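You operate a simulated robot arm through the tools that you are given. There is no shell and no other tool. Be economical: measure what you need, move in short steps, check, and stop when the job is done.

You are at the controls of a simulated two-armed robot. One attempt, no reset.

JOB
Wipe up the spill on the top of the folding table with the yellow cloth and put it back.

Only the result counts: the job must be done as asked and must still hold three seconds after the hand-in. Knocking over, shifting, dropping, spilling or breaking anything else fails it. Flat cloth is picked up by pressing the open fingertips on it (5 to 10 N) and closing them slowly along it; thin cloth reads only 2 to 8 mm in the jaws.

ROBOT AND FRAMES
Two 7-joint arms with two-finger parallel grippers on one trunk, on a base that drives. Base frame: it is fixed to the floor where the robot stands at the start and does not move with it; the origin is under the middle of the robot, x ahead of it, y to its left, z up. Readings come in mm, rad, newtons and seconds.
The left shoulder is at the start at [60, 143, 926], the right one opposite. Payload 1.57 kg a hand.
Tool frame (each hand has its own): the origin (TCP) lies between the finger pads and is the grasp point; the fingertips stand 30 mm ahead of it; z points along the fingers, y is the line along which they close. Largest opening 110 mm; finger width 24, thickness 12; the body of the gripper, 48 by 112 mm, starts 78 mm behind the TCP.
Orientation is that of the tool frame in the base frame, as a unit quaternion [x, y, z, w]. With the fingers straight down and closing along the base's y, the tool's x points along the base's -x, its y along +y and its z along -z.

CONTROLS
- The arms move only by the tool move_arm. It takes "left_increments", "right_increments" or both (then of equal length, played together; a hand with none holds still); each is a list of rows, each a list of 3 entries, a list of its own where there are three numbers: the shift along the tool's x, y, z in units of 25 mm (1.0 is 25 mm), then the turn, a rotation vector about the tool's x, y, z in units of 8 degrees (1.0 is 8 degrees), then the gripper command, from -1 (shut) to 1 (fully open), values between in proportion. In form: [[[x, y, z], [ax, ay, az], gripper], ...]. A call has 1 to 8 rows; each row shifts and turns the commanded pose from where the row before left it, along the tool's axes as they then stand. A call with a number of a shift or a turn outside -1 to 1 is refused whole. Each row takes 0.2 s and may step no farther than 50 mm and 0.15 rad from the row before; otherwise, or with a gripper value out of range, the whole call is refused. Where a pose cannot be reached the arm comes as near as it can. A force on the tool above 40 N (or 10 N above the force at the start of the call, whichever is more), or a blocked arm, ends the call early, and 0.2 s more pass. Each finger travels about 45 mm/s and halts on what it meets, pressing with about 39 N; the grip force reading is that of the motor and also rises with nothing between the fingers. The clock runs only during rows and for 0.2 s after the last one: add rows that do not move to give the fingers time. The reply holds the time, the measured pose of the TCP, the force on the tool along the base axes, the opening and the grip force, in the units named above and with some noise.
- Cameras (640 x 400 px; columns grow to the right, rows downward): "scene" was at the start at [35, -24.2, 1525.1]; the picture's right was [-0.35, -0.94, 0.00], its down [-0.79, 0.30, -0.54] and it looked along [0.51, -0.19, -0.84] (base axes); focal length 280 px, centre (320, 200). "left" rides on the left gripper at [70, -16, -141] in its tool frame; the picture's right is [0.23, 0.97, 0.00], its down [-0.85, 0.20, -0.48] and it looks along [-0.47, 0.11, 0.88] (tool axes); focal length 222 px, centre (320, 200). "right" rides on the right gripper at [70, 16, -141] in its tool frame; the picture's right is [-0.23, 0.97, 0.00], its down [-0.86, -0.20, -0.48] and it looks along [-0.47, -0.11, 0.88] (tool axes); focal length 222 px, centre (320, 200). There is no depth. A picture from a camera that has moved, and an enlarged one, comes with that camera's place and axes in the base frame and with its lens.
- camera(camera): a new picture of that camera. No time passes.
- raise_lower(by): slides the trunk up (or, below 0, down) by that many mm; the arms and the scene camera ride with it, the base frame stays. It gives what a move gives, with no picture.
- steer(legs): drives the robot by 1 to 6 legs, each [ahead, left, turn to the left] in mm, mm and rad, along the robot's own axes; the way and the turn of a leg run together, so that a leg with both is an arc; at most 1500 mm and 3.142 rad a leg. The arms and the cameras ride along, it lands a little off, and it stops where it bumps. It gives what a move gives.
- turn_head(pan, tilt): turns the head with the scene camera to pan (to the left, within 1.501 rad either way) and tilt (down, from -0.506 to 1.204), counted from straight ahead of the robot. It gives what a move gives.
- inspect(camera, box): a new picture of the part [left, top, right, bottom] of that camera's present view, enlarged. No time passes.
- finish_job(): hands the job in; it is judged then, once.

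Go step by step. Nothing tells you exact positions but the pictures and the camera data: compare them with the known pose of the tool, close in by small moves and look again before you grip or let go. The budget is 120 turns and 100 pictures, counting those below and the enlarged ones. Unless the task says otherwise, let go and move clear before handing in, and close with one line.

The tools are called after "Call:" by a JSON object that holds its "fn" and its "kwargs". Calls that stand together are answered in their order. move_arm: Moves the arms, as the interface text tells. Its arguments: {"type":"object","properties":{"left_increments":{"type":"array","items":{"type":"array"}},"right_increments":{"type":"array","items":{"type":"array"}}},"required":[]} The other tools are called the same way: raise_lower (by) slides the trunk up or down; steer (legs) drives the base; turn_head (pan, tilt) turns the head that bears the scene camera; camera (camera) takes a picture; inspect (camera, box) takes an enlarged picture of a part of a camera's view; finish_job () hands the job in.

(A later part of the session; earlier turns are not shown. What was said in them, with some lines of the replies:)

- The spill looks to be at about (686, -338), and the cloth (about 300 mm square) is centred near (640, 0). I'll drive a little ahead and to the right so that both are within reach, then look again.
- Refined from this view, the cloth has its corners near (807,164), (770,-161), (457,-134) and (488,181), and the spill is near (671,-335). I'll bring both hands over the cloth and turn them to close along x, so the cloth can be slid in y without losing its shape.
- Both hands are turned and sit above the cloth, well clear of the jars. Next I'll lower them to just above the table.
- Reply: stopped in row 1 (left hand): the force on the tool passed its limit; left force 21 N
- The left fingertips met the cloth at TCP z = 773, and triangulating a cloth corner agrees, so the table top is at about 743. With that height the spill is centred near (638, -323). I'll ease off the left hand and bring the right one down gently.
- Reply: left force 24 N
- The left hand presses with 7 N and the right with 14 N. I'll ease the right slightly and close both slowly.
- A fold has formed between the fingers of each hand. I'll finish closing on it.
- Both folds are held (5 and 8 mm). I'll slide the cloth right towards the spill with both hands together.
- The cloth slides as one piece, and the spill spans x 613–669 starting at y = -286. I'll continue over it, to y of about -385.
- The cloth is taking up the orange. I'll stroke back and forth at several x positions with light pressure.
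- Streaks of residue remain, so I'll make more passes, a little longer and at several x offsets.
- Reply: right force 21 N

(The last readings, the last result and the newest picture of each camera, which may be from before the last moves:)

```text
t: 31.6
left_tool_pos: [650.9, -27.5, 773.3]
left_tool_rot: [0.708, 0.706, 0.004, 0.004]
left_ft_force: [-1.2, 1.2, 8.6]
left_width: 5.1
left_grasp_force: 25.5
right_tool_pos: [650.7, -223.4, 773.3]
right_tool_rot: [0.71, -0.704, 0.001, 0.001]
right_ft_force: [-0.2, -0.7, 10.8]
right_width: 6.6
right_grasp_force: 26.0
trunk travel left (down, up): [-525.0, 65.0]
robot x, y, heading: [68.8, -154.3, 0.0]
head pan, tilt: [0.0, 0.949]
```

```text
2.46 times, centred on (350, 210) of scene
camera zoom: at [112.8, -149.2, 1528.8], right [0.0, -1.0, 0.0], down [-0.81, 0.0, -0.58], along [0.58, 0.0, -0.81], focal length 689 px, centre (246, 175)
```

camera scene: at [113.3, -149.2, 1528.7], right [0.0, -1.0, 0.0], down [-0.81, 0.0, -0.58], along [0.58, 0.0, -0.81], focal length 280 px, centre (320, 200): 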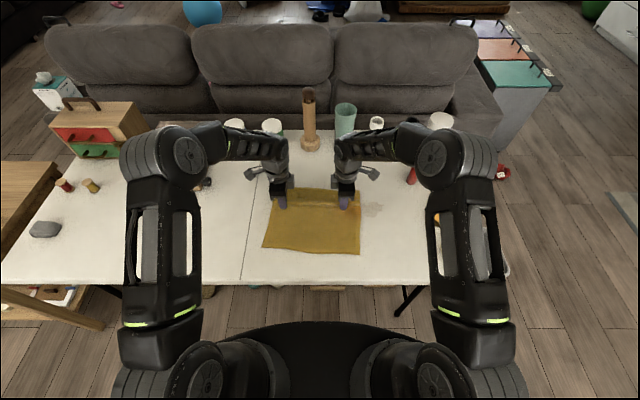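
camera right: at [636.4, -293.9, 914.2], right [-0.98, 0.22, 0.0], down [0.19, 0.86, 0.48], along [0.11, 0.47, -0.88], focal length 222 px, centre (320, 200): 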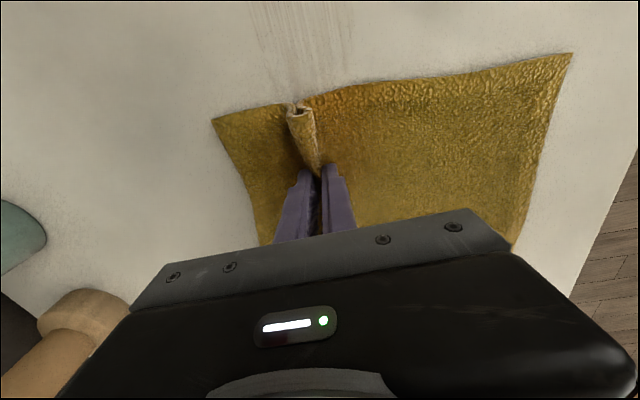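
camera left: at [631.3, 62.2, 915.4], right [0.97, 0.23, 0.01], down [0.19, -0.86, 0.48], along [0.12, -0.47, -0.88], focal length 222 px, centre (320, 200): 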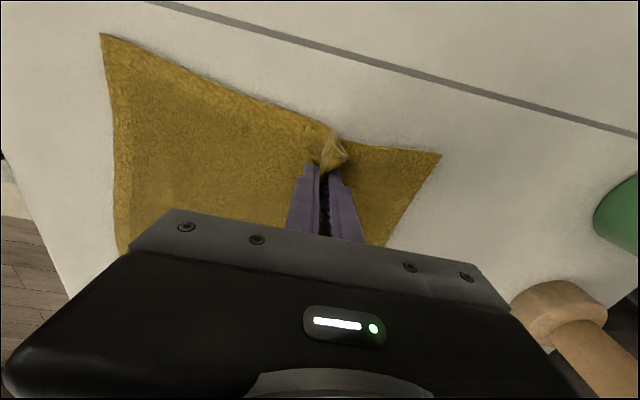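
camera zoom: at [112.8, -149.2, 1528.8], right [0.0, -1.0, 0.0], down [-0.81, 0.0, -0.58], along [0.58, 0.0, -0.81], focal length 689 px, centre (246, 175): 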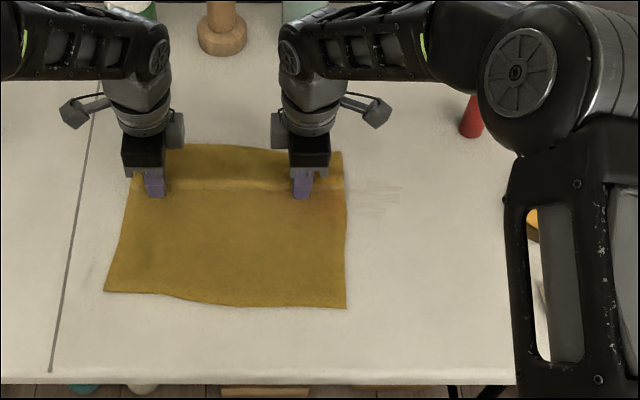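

Residue is much fainter. I'll repeat the same passes.

Call:
{"fn": "move_arm", "kwargs": {"left_increments": [[[-0.92, 0, -0.03], [0, 0, 0], -1], [[-0.92, 0, 0], [0, 0, 0], -1], [[-0.92, 0, 0], [0, 0, 0], -1], [[-0.92, 0, 0], [0, 0, 0], -1], [[-0.92, 0, 0], [0, 0, 0], -1], [[-0.92, 0, 0], [0, 0, 0], -1], [[-0.92, 0, 0], [0, 0, 0], -1], [[-0.92, 0, 0], [0, 0, 0], -1]], "right_increments": [[[0.92, 0, 0.02], [0, 0, 0], -1], [[0.92, 0, 0], [0, 0, 0], -1], [[0.92, 0, 0], [0, 0, 0], -1], [[0.92, 0, 0], [0, 0, 0], -1], [[0.92, 0, 0], [0, 0, 0], -1], [[0.92, 0, 0], [0, 0, 0], -1], [[0.92, 0, 0], [0, 0, 0], -1], [[0.92, 0, 0], [0, 0, 0], -1]]}}

Call:
{"fn": "move_arm", "kwargs": {"left_increments": [[[0.92, -0.6, 0], [0, 0, 0], -1], [[0.92, 0, 0], [0, 0, 0], -1], [[0.92, 0, 0], [0, 0, 0], -1], [[0.92, 0, 0], [0, 0, 0], -1], [[0.92, 0, 0], [0, 0, 0], -1], [[0.92, 0, 0], [0, 0, 0], -1], [[0.92, 0, 0], [0, 0, 0], -1], [[0, -0.8, 0], [0, 0, 0], -1]], "right_increments": [[[-0.92, 0.6, 0], [0, 0, 0], -1], [[-0.92, 0, 0], [0, 0, 0], -1], [[-0.92, 0, 0], [0, 0, 0], -1], [[-0.92, 0, 0], [0, 0, 0], -1], [[-0.92, 0, 0], [0, 0, 0], -1], [[-0.92, 0, 0], [0, 0, 0], -1], [[-0.92, 0, 0], [0, 0, 0], -1], [[0, 0.8, 0], [0, 0, 0], -1]]}}

Call:
{"fn": "move_arm", "kwargs": {"left_increments": [[[-0.92, 0, 0], [0, 0, 0], -1], [[-0.92, 0, 0], [0, 0, 0], -1], [[-0.92, 0, 0], [0, 0, 0], -1], [[-0.92, 0, 0], [0, 0, 0], -1], [[-0.92, 0, 0], [0, 0, 0], -1], [[-0.92, 0.2, 0], [0, 0, 0], -1], [[-0.92, 0.9, 0], [0, 0, 0], -1], [[0, 0.95, 0], [0, 0, 0], -1]], "right_increments": [[[0.92, 0, 0], [0, 0, 0], -1], [[0.92, 0, 0], [0, 0, 0], -1], [[0.92, 0, 0], [0, 0, 0], -1], [[0.92, 0, 0], [0, 0, 0], -1], [[0.92, 0, 0], [0, 0, 0], -1], [[0.92, -0.2, 0], [0, 0, 0], -1], [[0.92, -0.9, 0], [0, 0, 0], -1], [[0, -0.95, 0], [0, 0, 0], -1]]}}

Call:
{"fn": "move_arm", "kwargs": {"left_increments": [[[0.92, 0, 0], [0, 0, 0], -1], [[0.92, 0, 0], [0, 0, 0], -1], [[0.92, 0, 0], [0, 0, 0], -1], [[0.92, 0, 0], [0, 0, 0], -1], [[0.92, 0, 0], [0, 0, 0], -1], [[0.92, 0, 0], [0, 0, 0], -1], [[0.92, 0, 0], [0, 0, 0], -1], [[0.92, -0.9, 0], [0, 0, 0], -1]], "right_increments": [[[-0.92, 0, 0], [0, 0, 0], -1], [[-0.92, 0, 0], [0, 0, 0], -1], [[-0.92, 0, 0], [0, 0, 0], -1], [[-0.92, 0, 0], [0, 0, 0], -1], [[-0.92, 0, 0], [0, 0, 0], -1], [[-0.92, 0, 0], [0, 0, 0], -1], [[-0.92, 0, 0], [0, 0, 0], -1], [[-0.92, 0.9, 0], [0, 0, 0], -1]]}}

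Call:
{"fn": "move_arm", "kwargs": {"left_increments": [[[-0.92, 0, 0], [0, 0, 0], -1], [[-0.92, 0, 0], [0, 0, 0], -1], [[-0.92, 0, 0], [0, 0, 0], -1], [[-0.92, 0, 0], [0, 0, 0], -1], [[-0.92, 0, 0], [0, 0, 0], -1], [[-0.92, 0, 0], [0, 0, 0], -1], [[-0.92, 0, 0], [0, 0, 0], -1], [[-0.92, 0, 0], [0, 0, 0], -1]], "right_increments": [[[0.92, 0, 0], [0, 0, 0], -1], [[0.92, 0, 0], [0, 0, 0], -1], [[0.92, 0, 0], [0, 0, 0], -1], [[0.92, 0, 0], [0, 0, 0], -1], [[0.92, 0, 0], [0, 0, 0], -1], [[0.92, 0, 0], [0, 0, 0], -1], [[0.92, 0, 0], [0, 0, 0], -1], [[0.92, 0, 0], [0, 0, 0], -1]]}}

Call:
{"fn": "move_arm", "kwargs": {"left_increments": [[[0.92, 0.4, 0], [0, 0, 0], -1], [[0.92, 0, 0], [0, 0, 0], -1], [[0.92, 0, 0], [0, 0, 0], -1], [[0.92, 0, 0], [0, 0, 0], -1], [[0.92, 0, 0], [0, 0, 0], -1], [[0.92, 0, 0], [0, 0, 0], -1], [[0.92, 0, 0], [0, 0, 0], -1], [[0.92, 0, 0], [0, 0, 0], -1]], "right_increments": [[[-0.92, -0.4, 0], [0, 0, 0], -1], [[-0.92, 0, 0], [0, 0, 0], -1], [[-0.92, 0, 0], [0, 0, 0], -1], [[-0.92, 0, 0], [0, 0, 0], -1], [[-0.92, 0, 0], [0, 0, 0], -1], [[-0.92, 0, 0], [0, 0, 0], -1], [[-0.92, 0, 0], [0, 0, 0], -1], [[-0.92, 0, 0], [0, 0, 0], -1]]}}

Call:
{"fn": "camera", "kwargs": {"camera": "right"}}

Call:
{"fn": "inspect", "kwargs": {"camera": "scene", "box": [220, 130, 480, 290]}}

```text
t: 33.4
left_tool_pos: [650.2, -211.7, 776.1]
left_tool_rot: [0.707, 0.707, 0.003, 0.002]
left_ft_force: [-0.4, -1.1, 0.1]
left_width: 5.0
left_grasp_force: 25.5
right_tool_pos: [651.8, -409.7, 773.0]
right_tool_rot: [0.71, -0.704, 0.001, 0.001]
right_ft_force: [0.3, 8.8, 25.9]
right_width: 6.4
right_grasp_force: 26.0
trunk travel left (down, up): [-525.0, 65.0]
robot x, y, heading: [71.4, -151.4, -0.001]
head pan, tilt: [0.0, 0.949]
```

```text
t: 35.2
left_tool_pos: [615.1, -49.2, 776.5]
left_tool_rot: [0.708, 0.707, 0.004, 0.003]
left_ft_force: [-1.1, -0.5, 0.8]
left_width: 5.0
left_grasp_force: 24.9
right_tool_pos: [617.1, -245.8, 771.5]
right_tool_rot: [0.711, -0.703, 0.001, -0.004]
right_ft_force: [9.5, 1.6, 31.7]
right_width: 6.2
right_grasp_force: 26.2
trunk travel left (down, up): [-525.0, 65.0]
robot x, y, heading: [71.9, -149.1, 0.003]
head pan, tilt: [0.0, 0.949]
```

```text
t: 37.0
left_tool_pos: [666.3, -211.2, 775.4]
left_tool_rot: [0.708, 0.707, 0.004, 0.003]
left_ft_force: [0.8, -2.0, 0.3]
left_width: 5.1
left_grasp_force: 25.2
right_tool_pos: [667.6, -411.7, 773.2]
right_tool_rot: [0.709, -0.705, 0.0, 0.002]
right_ft_force: [-5.7, 0.0, 19.3]
right_width: 6.6
right_grasp_force: 26.1
trunk travel left (down, up): [-525.0, 65.0]
robot x, y, heading: [71.0, -147.7, 0.007]
head pan, tilt: [0.0, 0.949]
```

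```text
t: 38.8
left_tool_pos: [643.0, -26.5, 775.9]
left_tool_rot: [0.708, 0.707, 0.003, 0.003]
left_ft_force: [0.1, -0.9, -0.1]
left_width: 5.0
left_grasp_force: 24.8
right_tool_pos: [643.4, -223.5, 772.6]
right_tool_rot: [0.71, -0.704, -0.001, 0.0]
right_ft_force: [-1.3, 0.0, 14.6]
right_width: 6.5
right_grasp_force: 26.5
trunk travel left (down, up): [-525.0, 65.0]
robot x, y, heading: [71.8, -146.7, 0.001]
head pan, tilt: [0.0, 0.949]
```

```text
t: 40.6
left_tool_pos: [643.0, -211.8, 776.0]
left_tool_rot: [0.708, 0.706, 0.003, 0.003]
left_ft_force: [0.1, -1.2, 0.7]
left_width: 5.1
left_grasp_force: 25.0
right_tool_pos: [646.3, -411.4, 773.8]
right_tool_rot: [0.709, -0.705, 0.0, 0.0]
right_ft_force: [0.8, 3.5, 8.6]
right_width: 6.6
right_grasp_force: 26.2
trunk travel left (down, up): [-525.0, 65.0]
robot x, y, heading: [71.3, -150.2, 0.0]
head pan, tilt: [0.0, 0.949]
```

```text
t: 42.4
left_tool_pos: [654.9, -27.7, 775.8]
left_tool_rot: [0.708, 0.706, 0.004, 0.003]
left_ft_force: [0.4, -0.4, 0.1]
left_width: 5.4
left_grasp_force: 25.3
right_tool_pos: [654.0, -228.5, 771.4]
right_tool_rot: [0.71, -0.705, 0.001, -0.001]
right_ft_force: [-0.3, -7.3, 28.0]
right_width: 6.9
right_grasp_force: 26.3
trunk travel left (down, up): [-525.0, 65.0]
robot x, y, heading: [75.8, -150.9, 0.002]
head pan, tilt: [0.0, 0.949]
```

```text
77 pictures are left
camera right: at [638.8, -297.2, 913.6], right [-0.98, 0.22, 0.0], down [0.19, 0.86, 0.48], along [0.11, 0.47, -0.88], focal length 222 px, centre (320, 200)
```

right: 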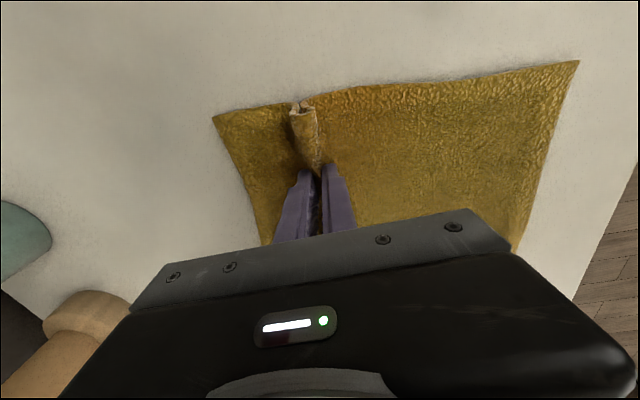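

```text
2.46 times, centred on (350, 210) of scene
camera zoom: at [111.8, -149.8, 1529.0], right [0.0, -1.0, 0.0], down [-0.81, 0.0, -0.58], along [0.58, 0.0, -0.81], focal length 689 px, centre (246, 175)
```

zoom: 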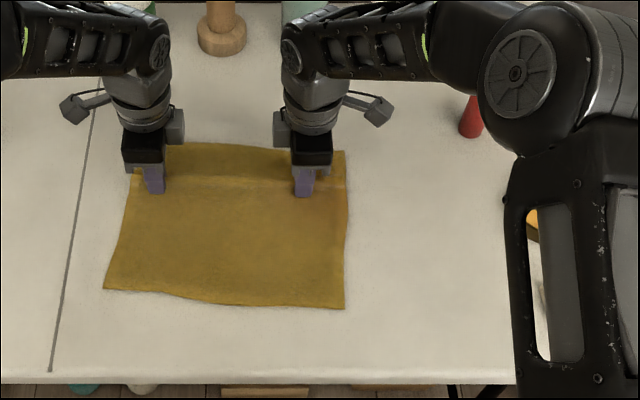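

The table is clean. I'll slide the cloth back to its original position.

Call:
{"fn": "move_arm", "kwargs": {"left_increments": [[[0.88, -0.15, 0], [0, 0, 0], -1], [[0.88, 0, 0], [0, 0, 0], -1], [[0.88, 0, 0], [0, 0, 0], -1], [[0.88, 0, 0], [0, 0, 0], -1], [[0.88, 0, 0], [0, 0, 0], -1], [[0.9, 0, 0], [0, 0, 0], -1], [[0, 0, 0], [0, 0, 0], -1]], "right_increments": [[[-0.88, 0.15, -0.06], [0, 0, 0], -1], [[-0.88, 0, 0], [0, 0, 0], -1], [[-0.88, 0, 0], [0, 0, 0], -1], [[-0.88, 0, 0], [0, 0, 0], -1], [[-0.88, 0, 0], [0, 0, 0], -1], [[-0.9, 0, 0], [0, 0, 0], -1], [[0, 0, 0], [0, 0, 0], -1]]}}

Call:
{"fn": "camera", "kwargs": {"camera": "right"}}

Call:
{"fn": "camera", "kwargs": {"camera": "left"}}

Call:
{"fn": "inspect", "kwargs": {"camera": "scene", "box": [180, 130, 440, 290]}}

```text
t: 44.0
left_tool_pos: [650.7, 104.7, 775.0]
left_tool_rot: [0.707, 0.707, 0.004, 0.003]
left_ft_force: [0.0, -0.9, 1.3]
left_width: 4.9
left_grasp_force: 24.7
right_tool_pos: [649.8, -93.4, 772.6]
right_tool_rot: [0.71, -0.704, 0.0, 0.0]
right_ft_force: [-0.8, -1.8, 9.9]
right_width: 6.5
right_grasp_force: 26.3
trunk travel left (down, up): [-525.0, 65.0]
robot x, y, heading: [74.3, -152.8, 0.002]
head pan, tilt: [0.0, 0.949]
```

```text
75 pictures are left
camera right: at [634.8, -165.1, 914.1], right [-0.98, 0.22, 0.0], down [0.19, 0.86, 0.48], along [0.1, 0.47, -0.88], focal length 222 px, centre (320, 200)
```

right: 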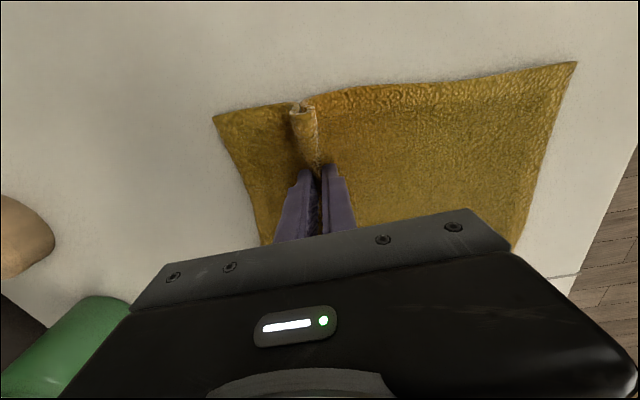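

```text
74 pictures are left
camera left: at [633.1, 174.6, 916.1], right [0.97, 0.23, 0.01], down [0.19, -0.86, 0.48], along [0.12, -0.47, -0.88], focal length 222 px, centre (320, 200)
```

left: 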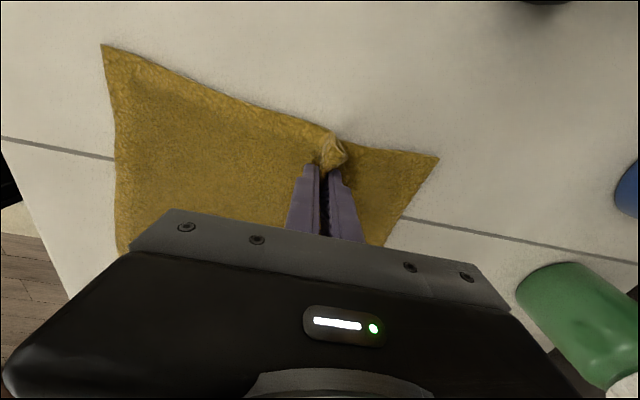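

```text
2.46 times, centred on (310, 210) of scene
camera zoom: at [113.4, -149.9, 1528.7], right [0.0, -1.0, 0.0], down [-0.81, 0.0, -0.58], along [0.58, 0.0, -0.81], focal length 689 px, centre (345, 175)
```

zoom: 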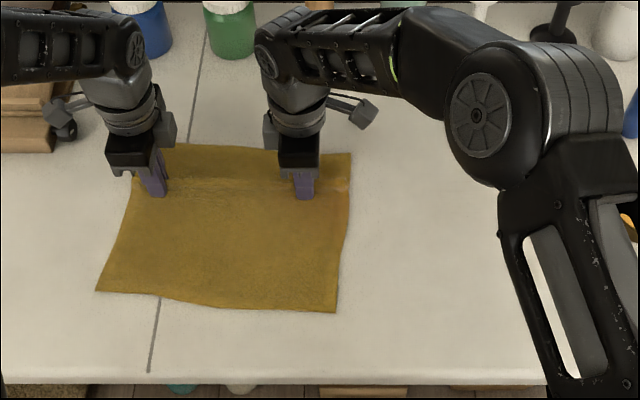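

The cloth is back in place with the folds still held. I'll open slowly under light pressure so they spread flat again.

Call:
{"fn": "move_arm", "kwargs": {"left_increments": [[[0, 0, 0.06], [0, 0, 0], -0.9], [[0, 0, 0], [0, 0, 0], -0.8], [[0, 0, 0], [0, 0, 0], -0.65], [[0, 0, 0], [0, 0, 0], -0.5], [[0, 0, 0], [0, 0, 0], -0.35], [[0, 0, 0], [0, 0, 0], -0.2], [[0, 0, 0], [0, 0, 0], -0.05], [[0, 0, 0], [0, 0, 0], 0.1]], "right_increments": [[[0, 0, 0], [0, 0, 0], -0.9], [[0, 0, 0], [0, 0, 0], -0.8], [[0, 0, 0], [0, 0, 0], -0.65], [[0, 0, 0], [0, 0, 0], -0.5], [[0, 0, 0], [0, 0, 0], -0.35], [[0, 0, 0], [0, 0, 0], -0.2], [[0, 0, 0], [0, 0, 0], -0.05], [[0, 0, 0], [0, 0, 0], 0.1]]}}

Call:
{"fn": "camera", "kwargs": {"camera": "right"}}

Call:
{"fn": "camera", "kwargs": {"camera": "left"}}

```text
t: 45.8
left_tool_pos: [651.4, 105.2, 773.3]
left_tool_rot: [0.708, 0.706, 0.004, 0.002]
left_ft_force: [0.7, -0.2, 5.0]
left_width: 59.4
left_grasp_force: 0.1
right_tool_pos: [649.2, -95.6, 773.5]
right_tool_rot: [0.709, -0.705, -0.001, 0.001]
right_ft_force: [-0.2, -1.0, 4.7]
right_width: 58.0
right_grasp_force: 0.0
trunk travel left (down, up): [-525.0, 65.0]
robot x, y, heading: [72.0, -151.2, 0.002]
head pan, tilt: [0.0, 0.949]
```

```text
72 pictures are left
camera right: at [635.1, -165.9, 914.4], right [-0.98, 0.22, 0.0], down [0.19, 0.86, 0.48], along [0.11, 0.47, -0.88], focal length 222 px, centre (320, 200)
```

right: 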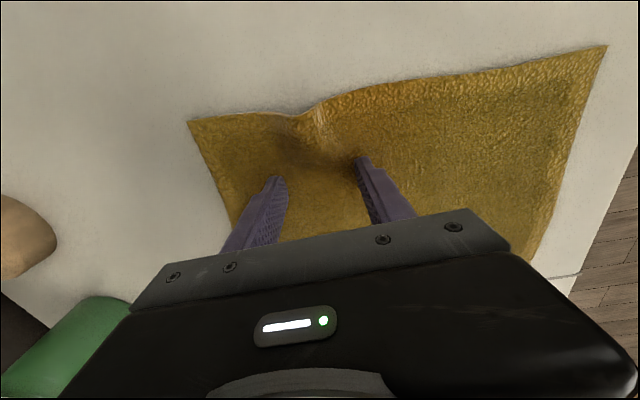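

```text
71 pictures are left
camera left: at [633.3, 174.0, 915.0], right [0.97, 0.23, 0.01], down [0.19, -0.86, 0.48], along [0.12, -0.47, -0.88], focal length 222 px, centre (320, 200)
```

left: 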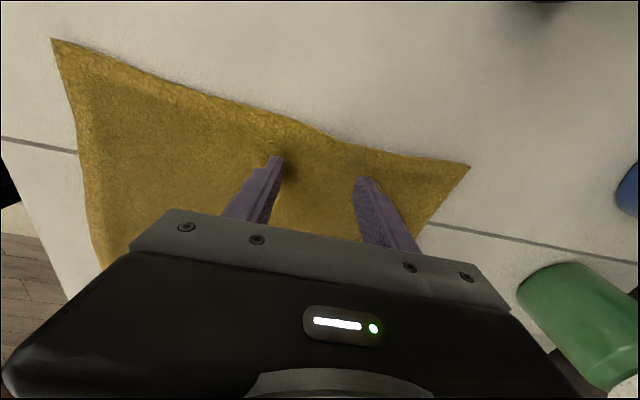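

Both folds have opened out flat. I'll lift straight up and clear.

Call:
{"fn": "move_arm", "kwargs": {"left_increments": [[[0, 0, -0.4], [0, 0, 0], 0.1], [[0, 0, -1], [0, 0, 0], 0.1], [[0, 0, -1], [0, 0, 0], 0.1], [[0, 0, -1], [0, 0, 0], 0.1], [[0, 0, -1], [0, 0, 0], 0.1], [[0, 0, -1], [0, 0, 0], 0.1], [[0, 0, -1], [0, 0, 0], 0.1], [[0, 0, -1], [0, 0, 0], 0.1]], "right_increments": [[[0, 0, -0.4], [0, 0, 0], 0.1], [[0, 0, -1], [0, 0, 0], 0.1], [[0, 0, -1], [0, 0, 0], 0.1], [[0, 0, -1], [0, 0, 0], 0.1], [[0, 0, -1], [0, 0, 0], 0.1], [[0, 0, -1], [0, 0, 0], 0.1], [[0, 0, -1], [0, 0, 0], 0.1], [[0, 0, -1], [0, 0, 0], 0.1]]}}

Call:
{"fn": "camera", "kwargs": {"camera": "scene"}}

Call:
{"fn": "inspect", "kwargs": {"camera": "scene", "box": [200, 140, 460, 300]}}

Call:
{"fn": "camera", "kwargs": {"camera": "right"}}

```text
t: 47.6
left_tool_pos: [650.5, 105.6, 960.5]
left_tool_rot: [0.708, 0.707, 0.003, 0.002]
left_ft_force: [-0.8, 0.6, 0.0]
left_width: 60.5
left_grasp_force: 0.0
right_tool_pos: [648.1, -95.2, 958.9]
right_tool_rot: [0.71, -0.704, 0.0, 0.0]
right_ft_force: [-0.1, 0.9, -0.5]
right_width: 60.5
right_grasp_force: 0.1
trunk travel left (down, up): [-525.0, 65.0]
robot x, y, heading: [72.0, -148.7, 0.002]
head pan, tilt: [0.0, 0.949]
```

```text
70 pictures are left
camera scene: at [113.8, -149.9, 1528.7], right [0.0, -1.0, 0.0], down [-0.81, 0.0, -0.58], along [0.58, 0.0, -0.81], focal length 280 px, centre (320, 200)
```

scene: 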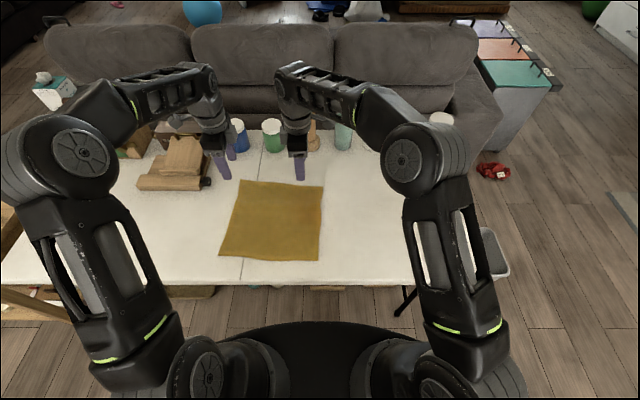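

```text
2.46 times, centred on (330, 220) of scene
camera zoom: at [113.8, -149.9, 1528.7], right [0.0, -1.0, 0.0], down [-0.81, 0.0, -0.58], along [0.58, 0.0, -0.81], focal length 689 px, centre (295, 151)
```

zoom: 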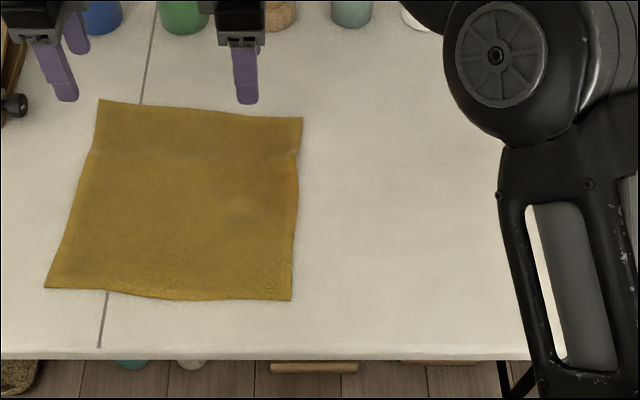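

```text
68 pictures are left
camera right: at [634.5, -165.9, 1098.5], right [-0.98, 0.22, 0.0], down [0.19, 0.86, 0.48], along [0.11, 0.47, -0.88], focal length 222 px, centre (320, 200)
```

right: 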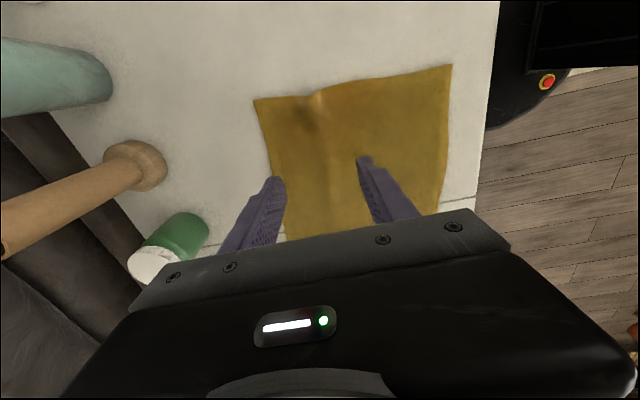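

The cloth lies within a few millimetres of where it began, and the visible spill area is clean. I'll move the right hand aside to check the part its elbow hides.

Call:
{"fn": "move_arm", "kwargs": {"right_increments": [[[1, 0, 0], [0, 0, 0], 0.1], [[1, 0, 0], [0, 0, 0], 0.1], [[1, 0, 0], [0, 0, 0], 0.1], [[1, 0, 0], [0, 0, 0], 0.1], [[1, 0, 0], [0, 0, 0], 0.1], [[1, 0, 0], [0, 0, 0], 0.1], [[1, 0, 0], [0, 0, 0], 0.1], [[1, 0, 0], [0, 0, 0], 0.1]]}}

Call:
{"fn": "camera", "kwargs": {"camera": "right"}}

Call:
{"fn": "inspect", "kwargs": {"camera": "scene", "box": [200, 140, 500, 300]}}

```text
t: 49.4
left_tool_pos: [650.7, 106.6, 959.2]
left_tool_rot: [0.708, 0.706, 0.003, 0.001]
left_ft_force: [0.4, -0.9, -0.1]
left_width: 60.4
left_grasp_force: 0.0
right_tool_pos: [652.7, -295.4, 958.2]
right_tool_rot: [0.71, -0.704, 0.0, 0.0]
right_ft_force: [0.4, 0.9, 0.1]
right_width: 60.7
right_grasp_force: 0.0
trunk travel left (down, up): [-525.0, 65.0]
robot x, y, heading: [72.7, -149.2, 0.0]
head pan, tilt: [0.0, 0.949]
```

```text
67 pictures are left
camera right: at [638.2, -365.5, 1099.4], right [-0.98, 0.22, 0.0], down [0.19, 0.86, 0.48], along [0.1, 0.47, -0.88], focal length 222 px, centre (320, 200)
```

right: 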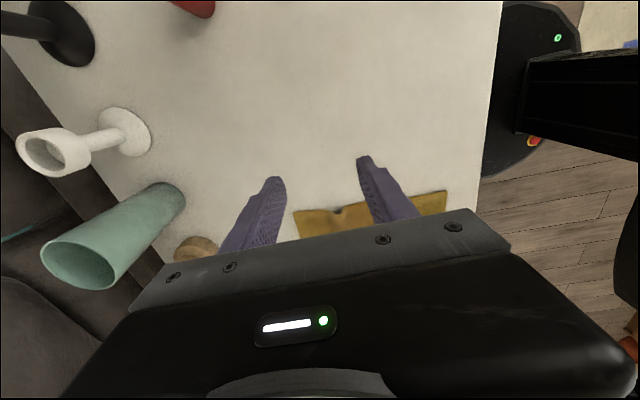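

```text
2.13 times, centred on (350, 220) of scene
camera zoom: at [114.4, -150.2, 1528.7], right [0.0, -1.0, 0.0], down [-0.81, 0.0, -0.58], along [0.58, 0.0, -0.81], focal length 597 px, centre (256, 157)
```

zoom: 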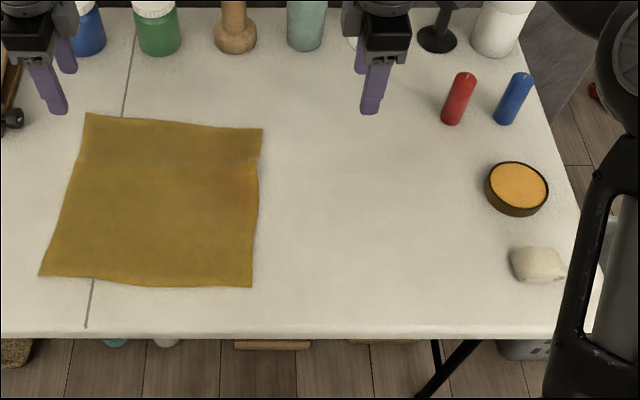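

The table is clean, the cloth is back where it was and flat, nothing else has moved, and both hands are clear. I'm handing in.

Call:
{"fn": "finish_job", "kwargs": {}}

```text
The job is handed in.
```

I wiped up the spill with the yellow cloth, laid the cloth flat within a few millimetres of where it started, and moved nothing else on the table.
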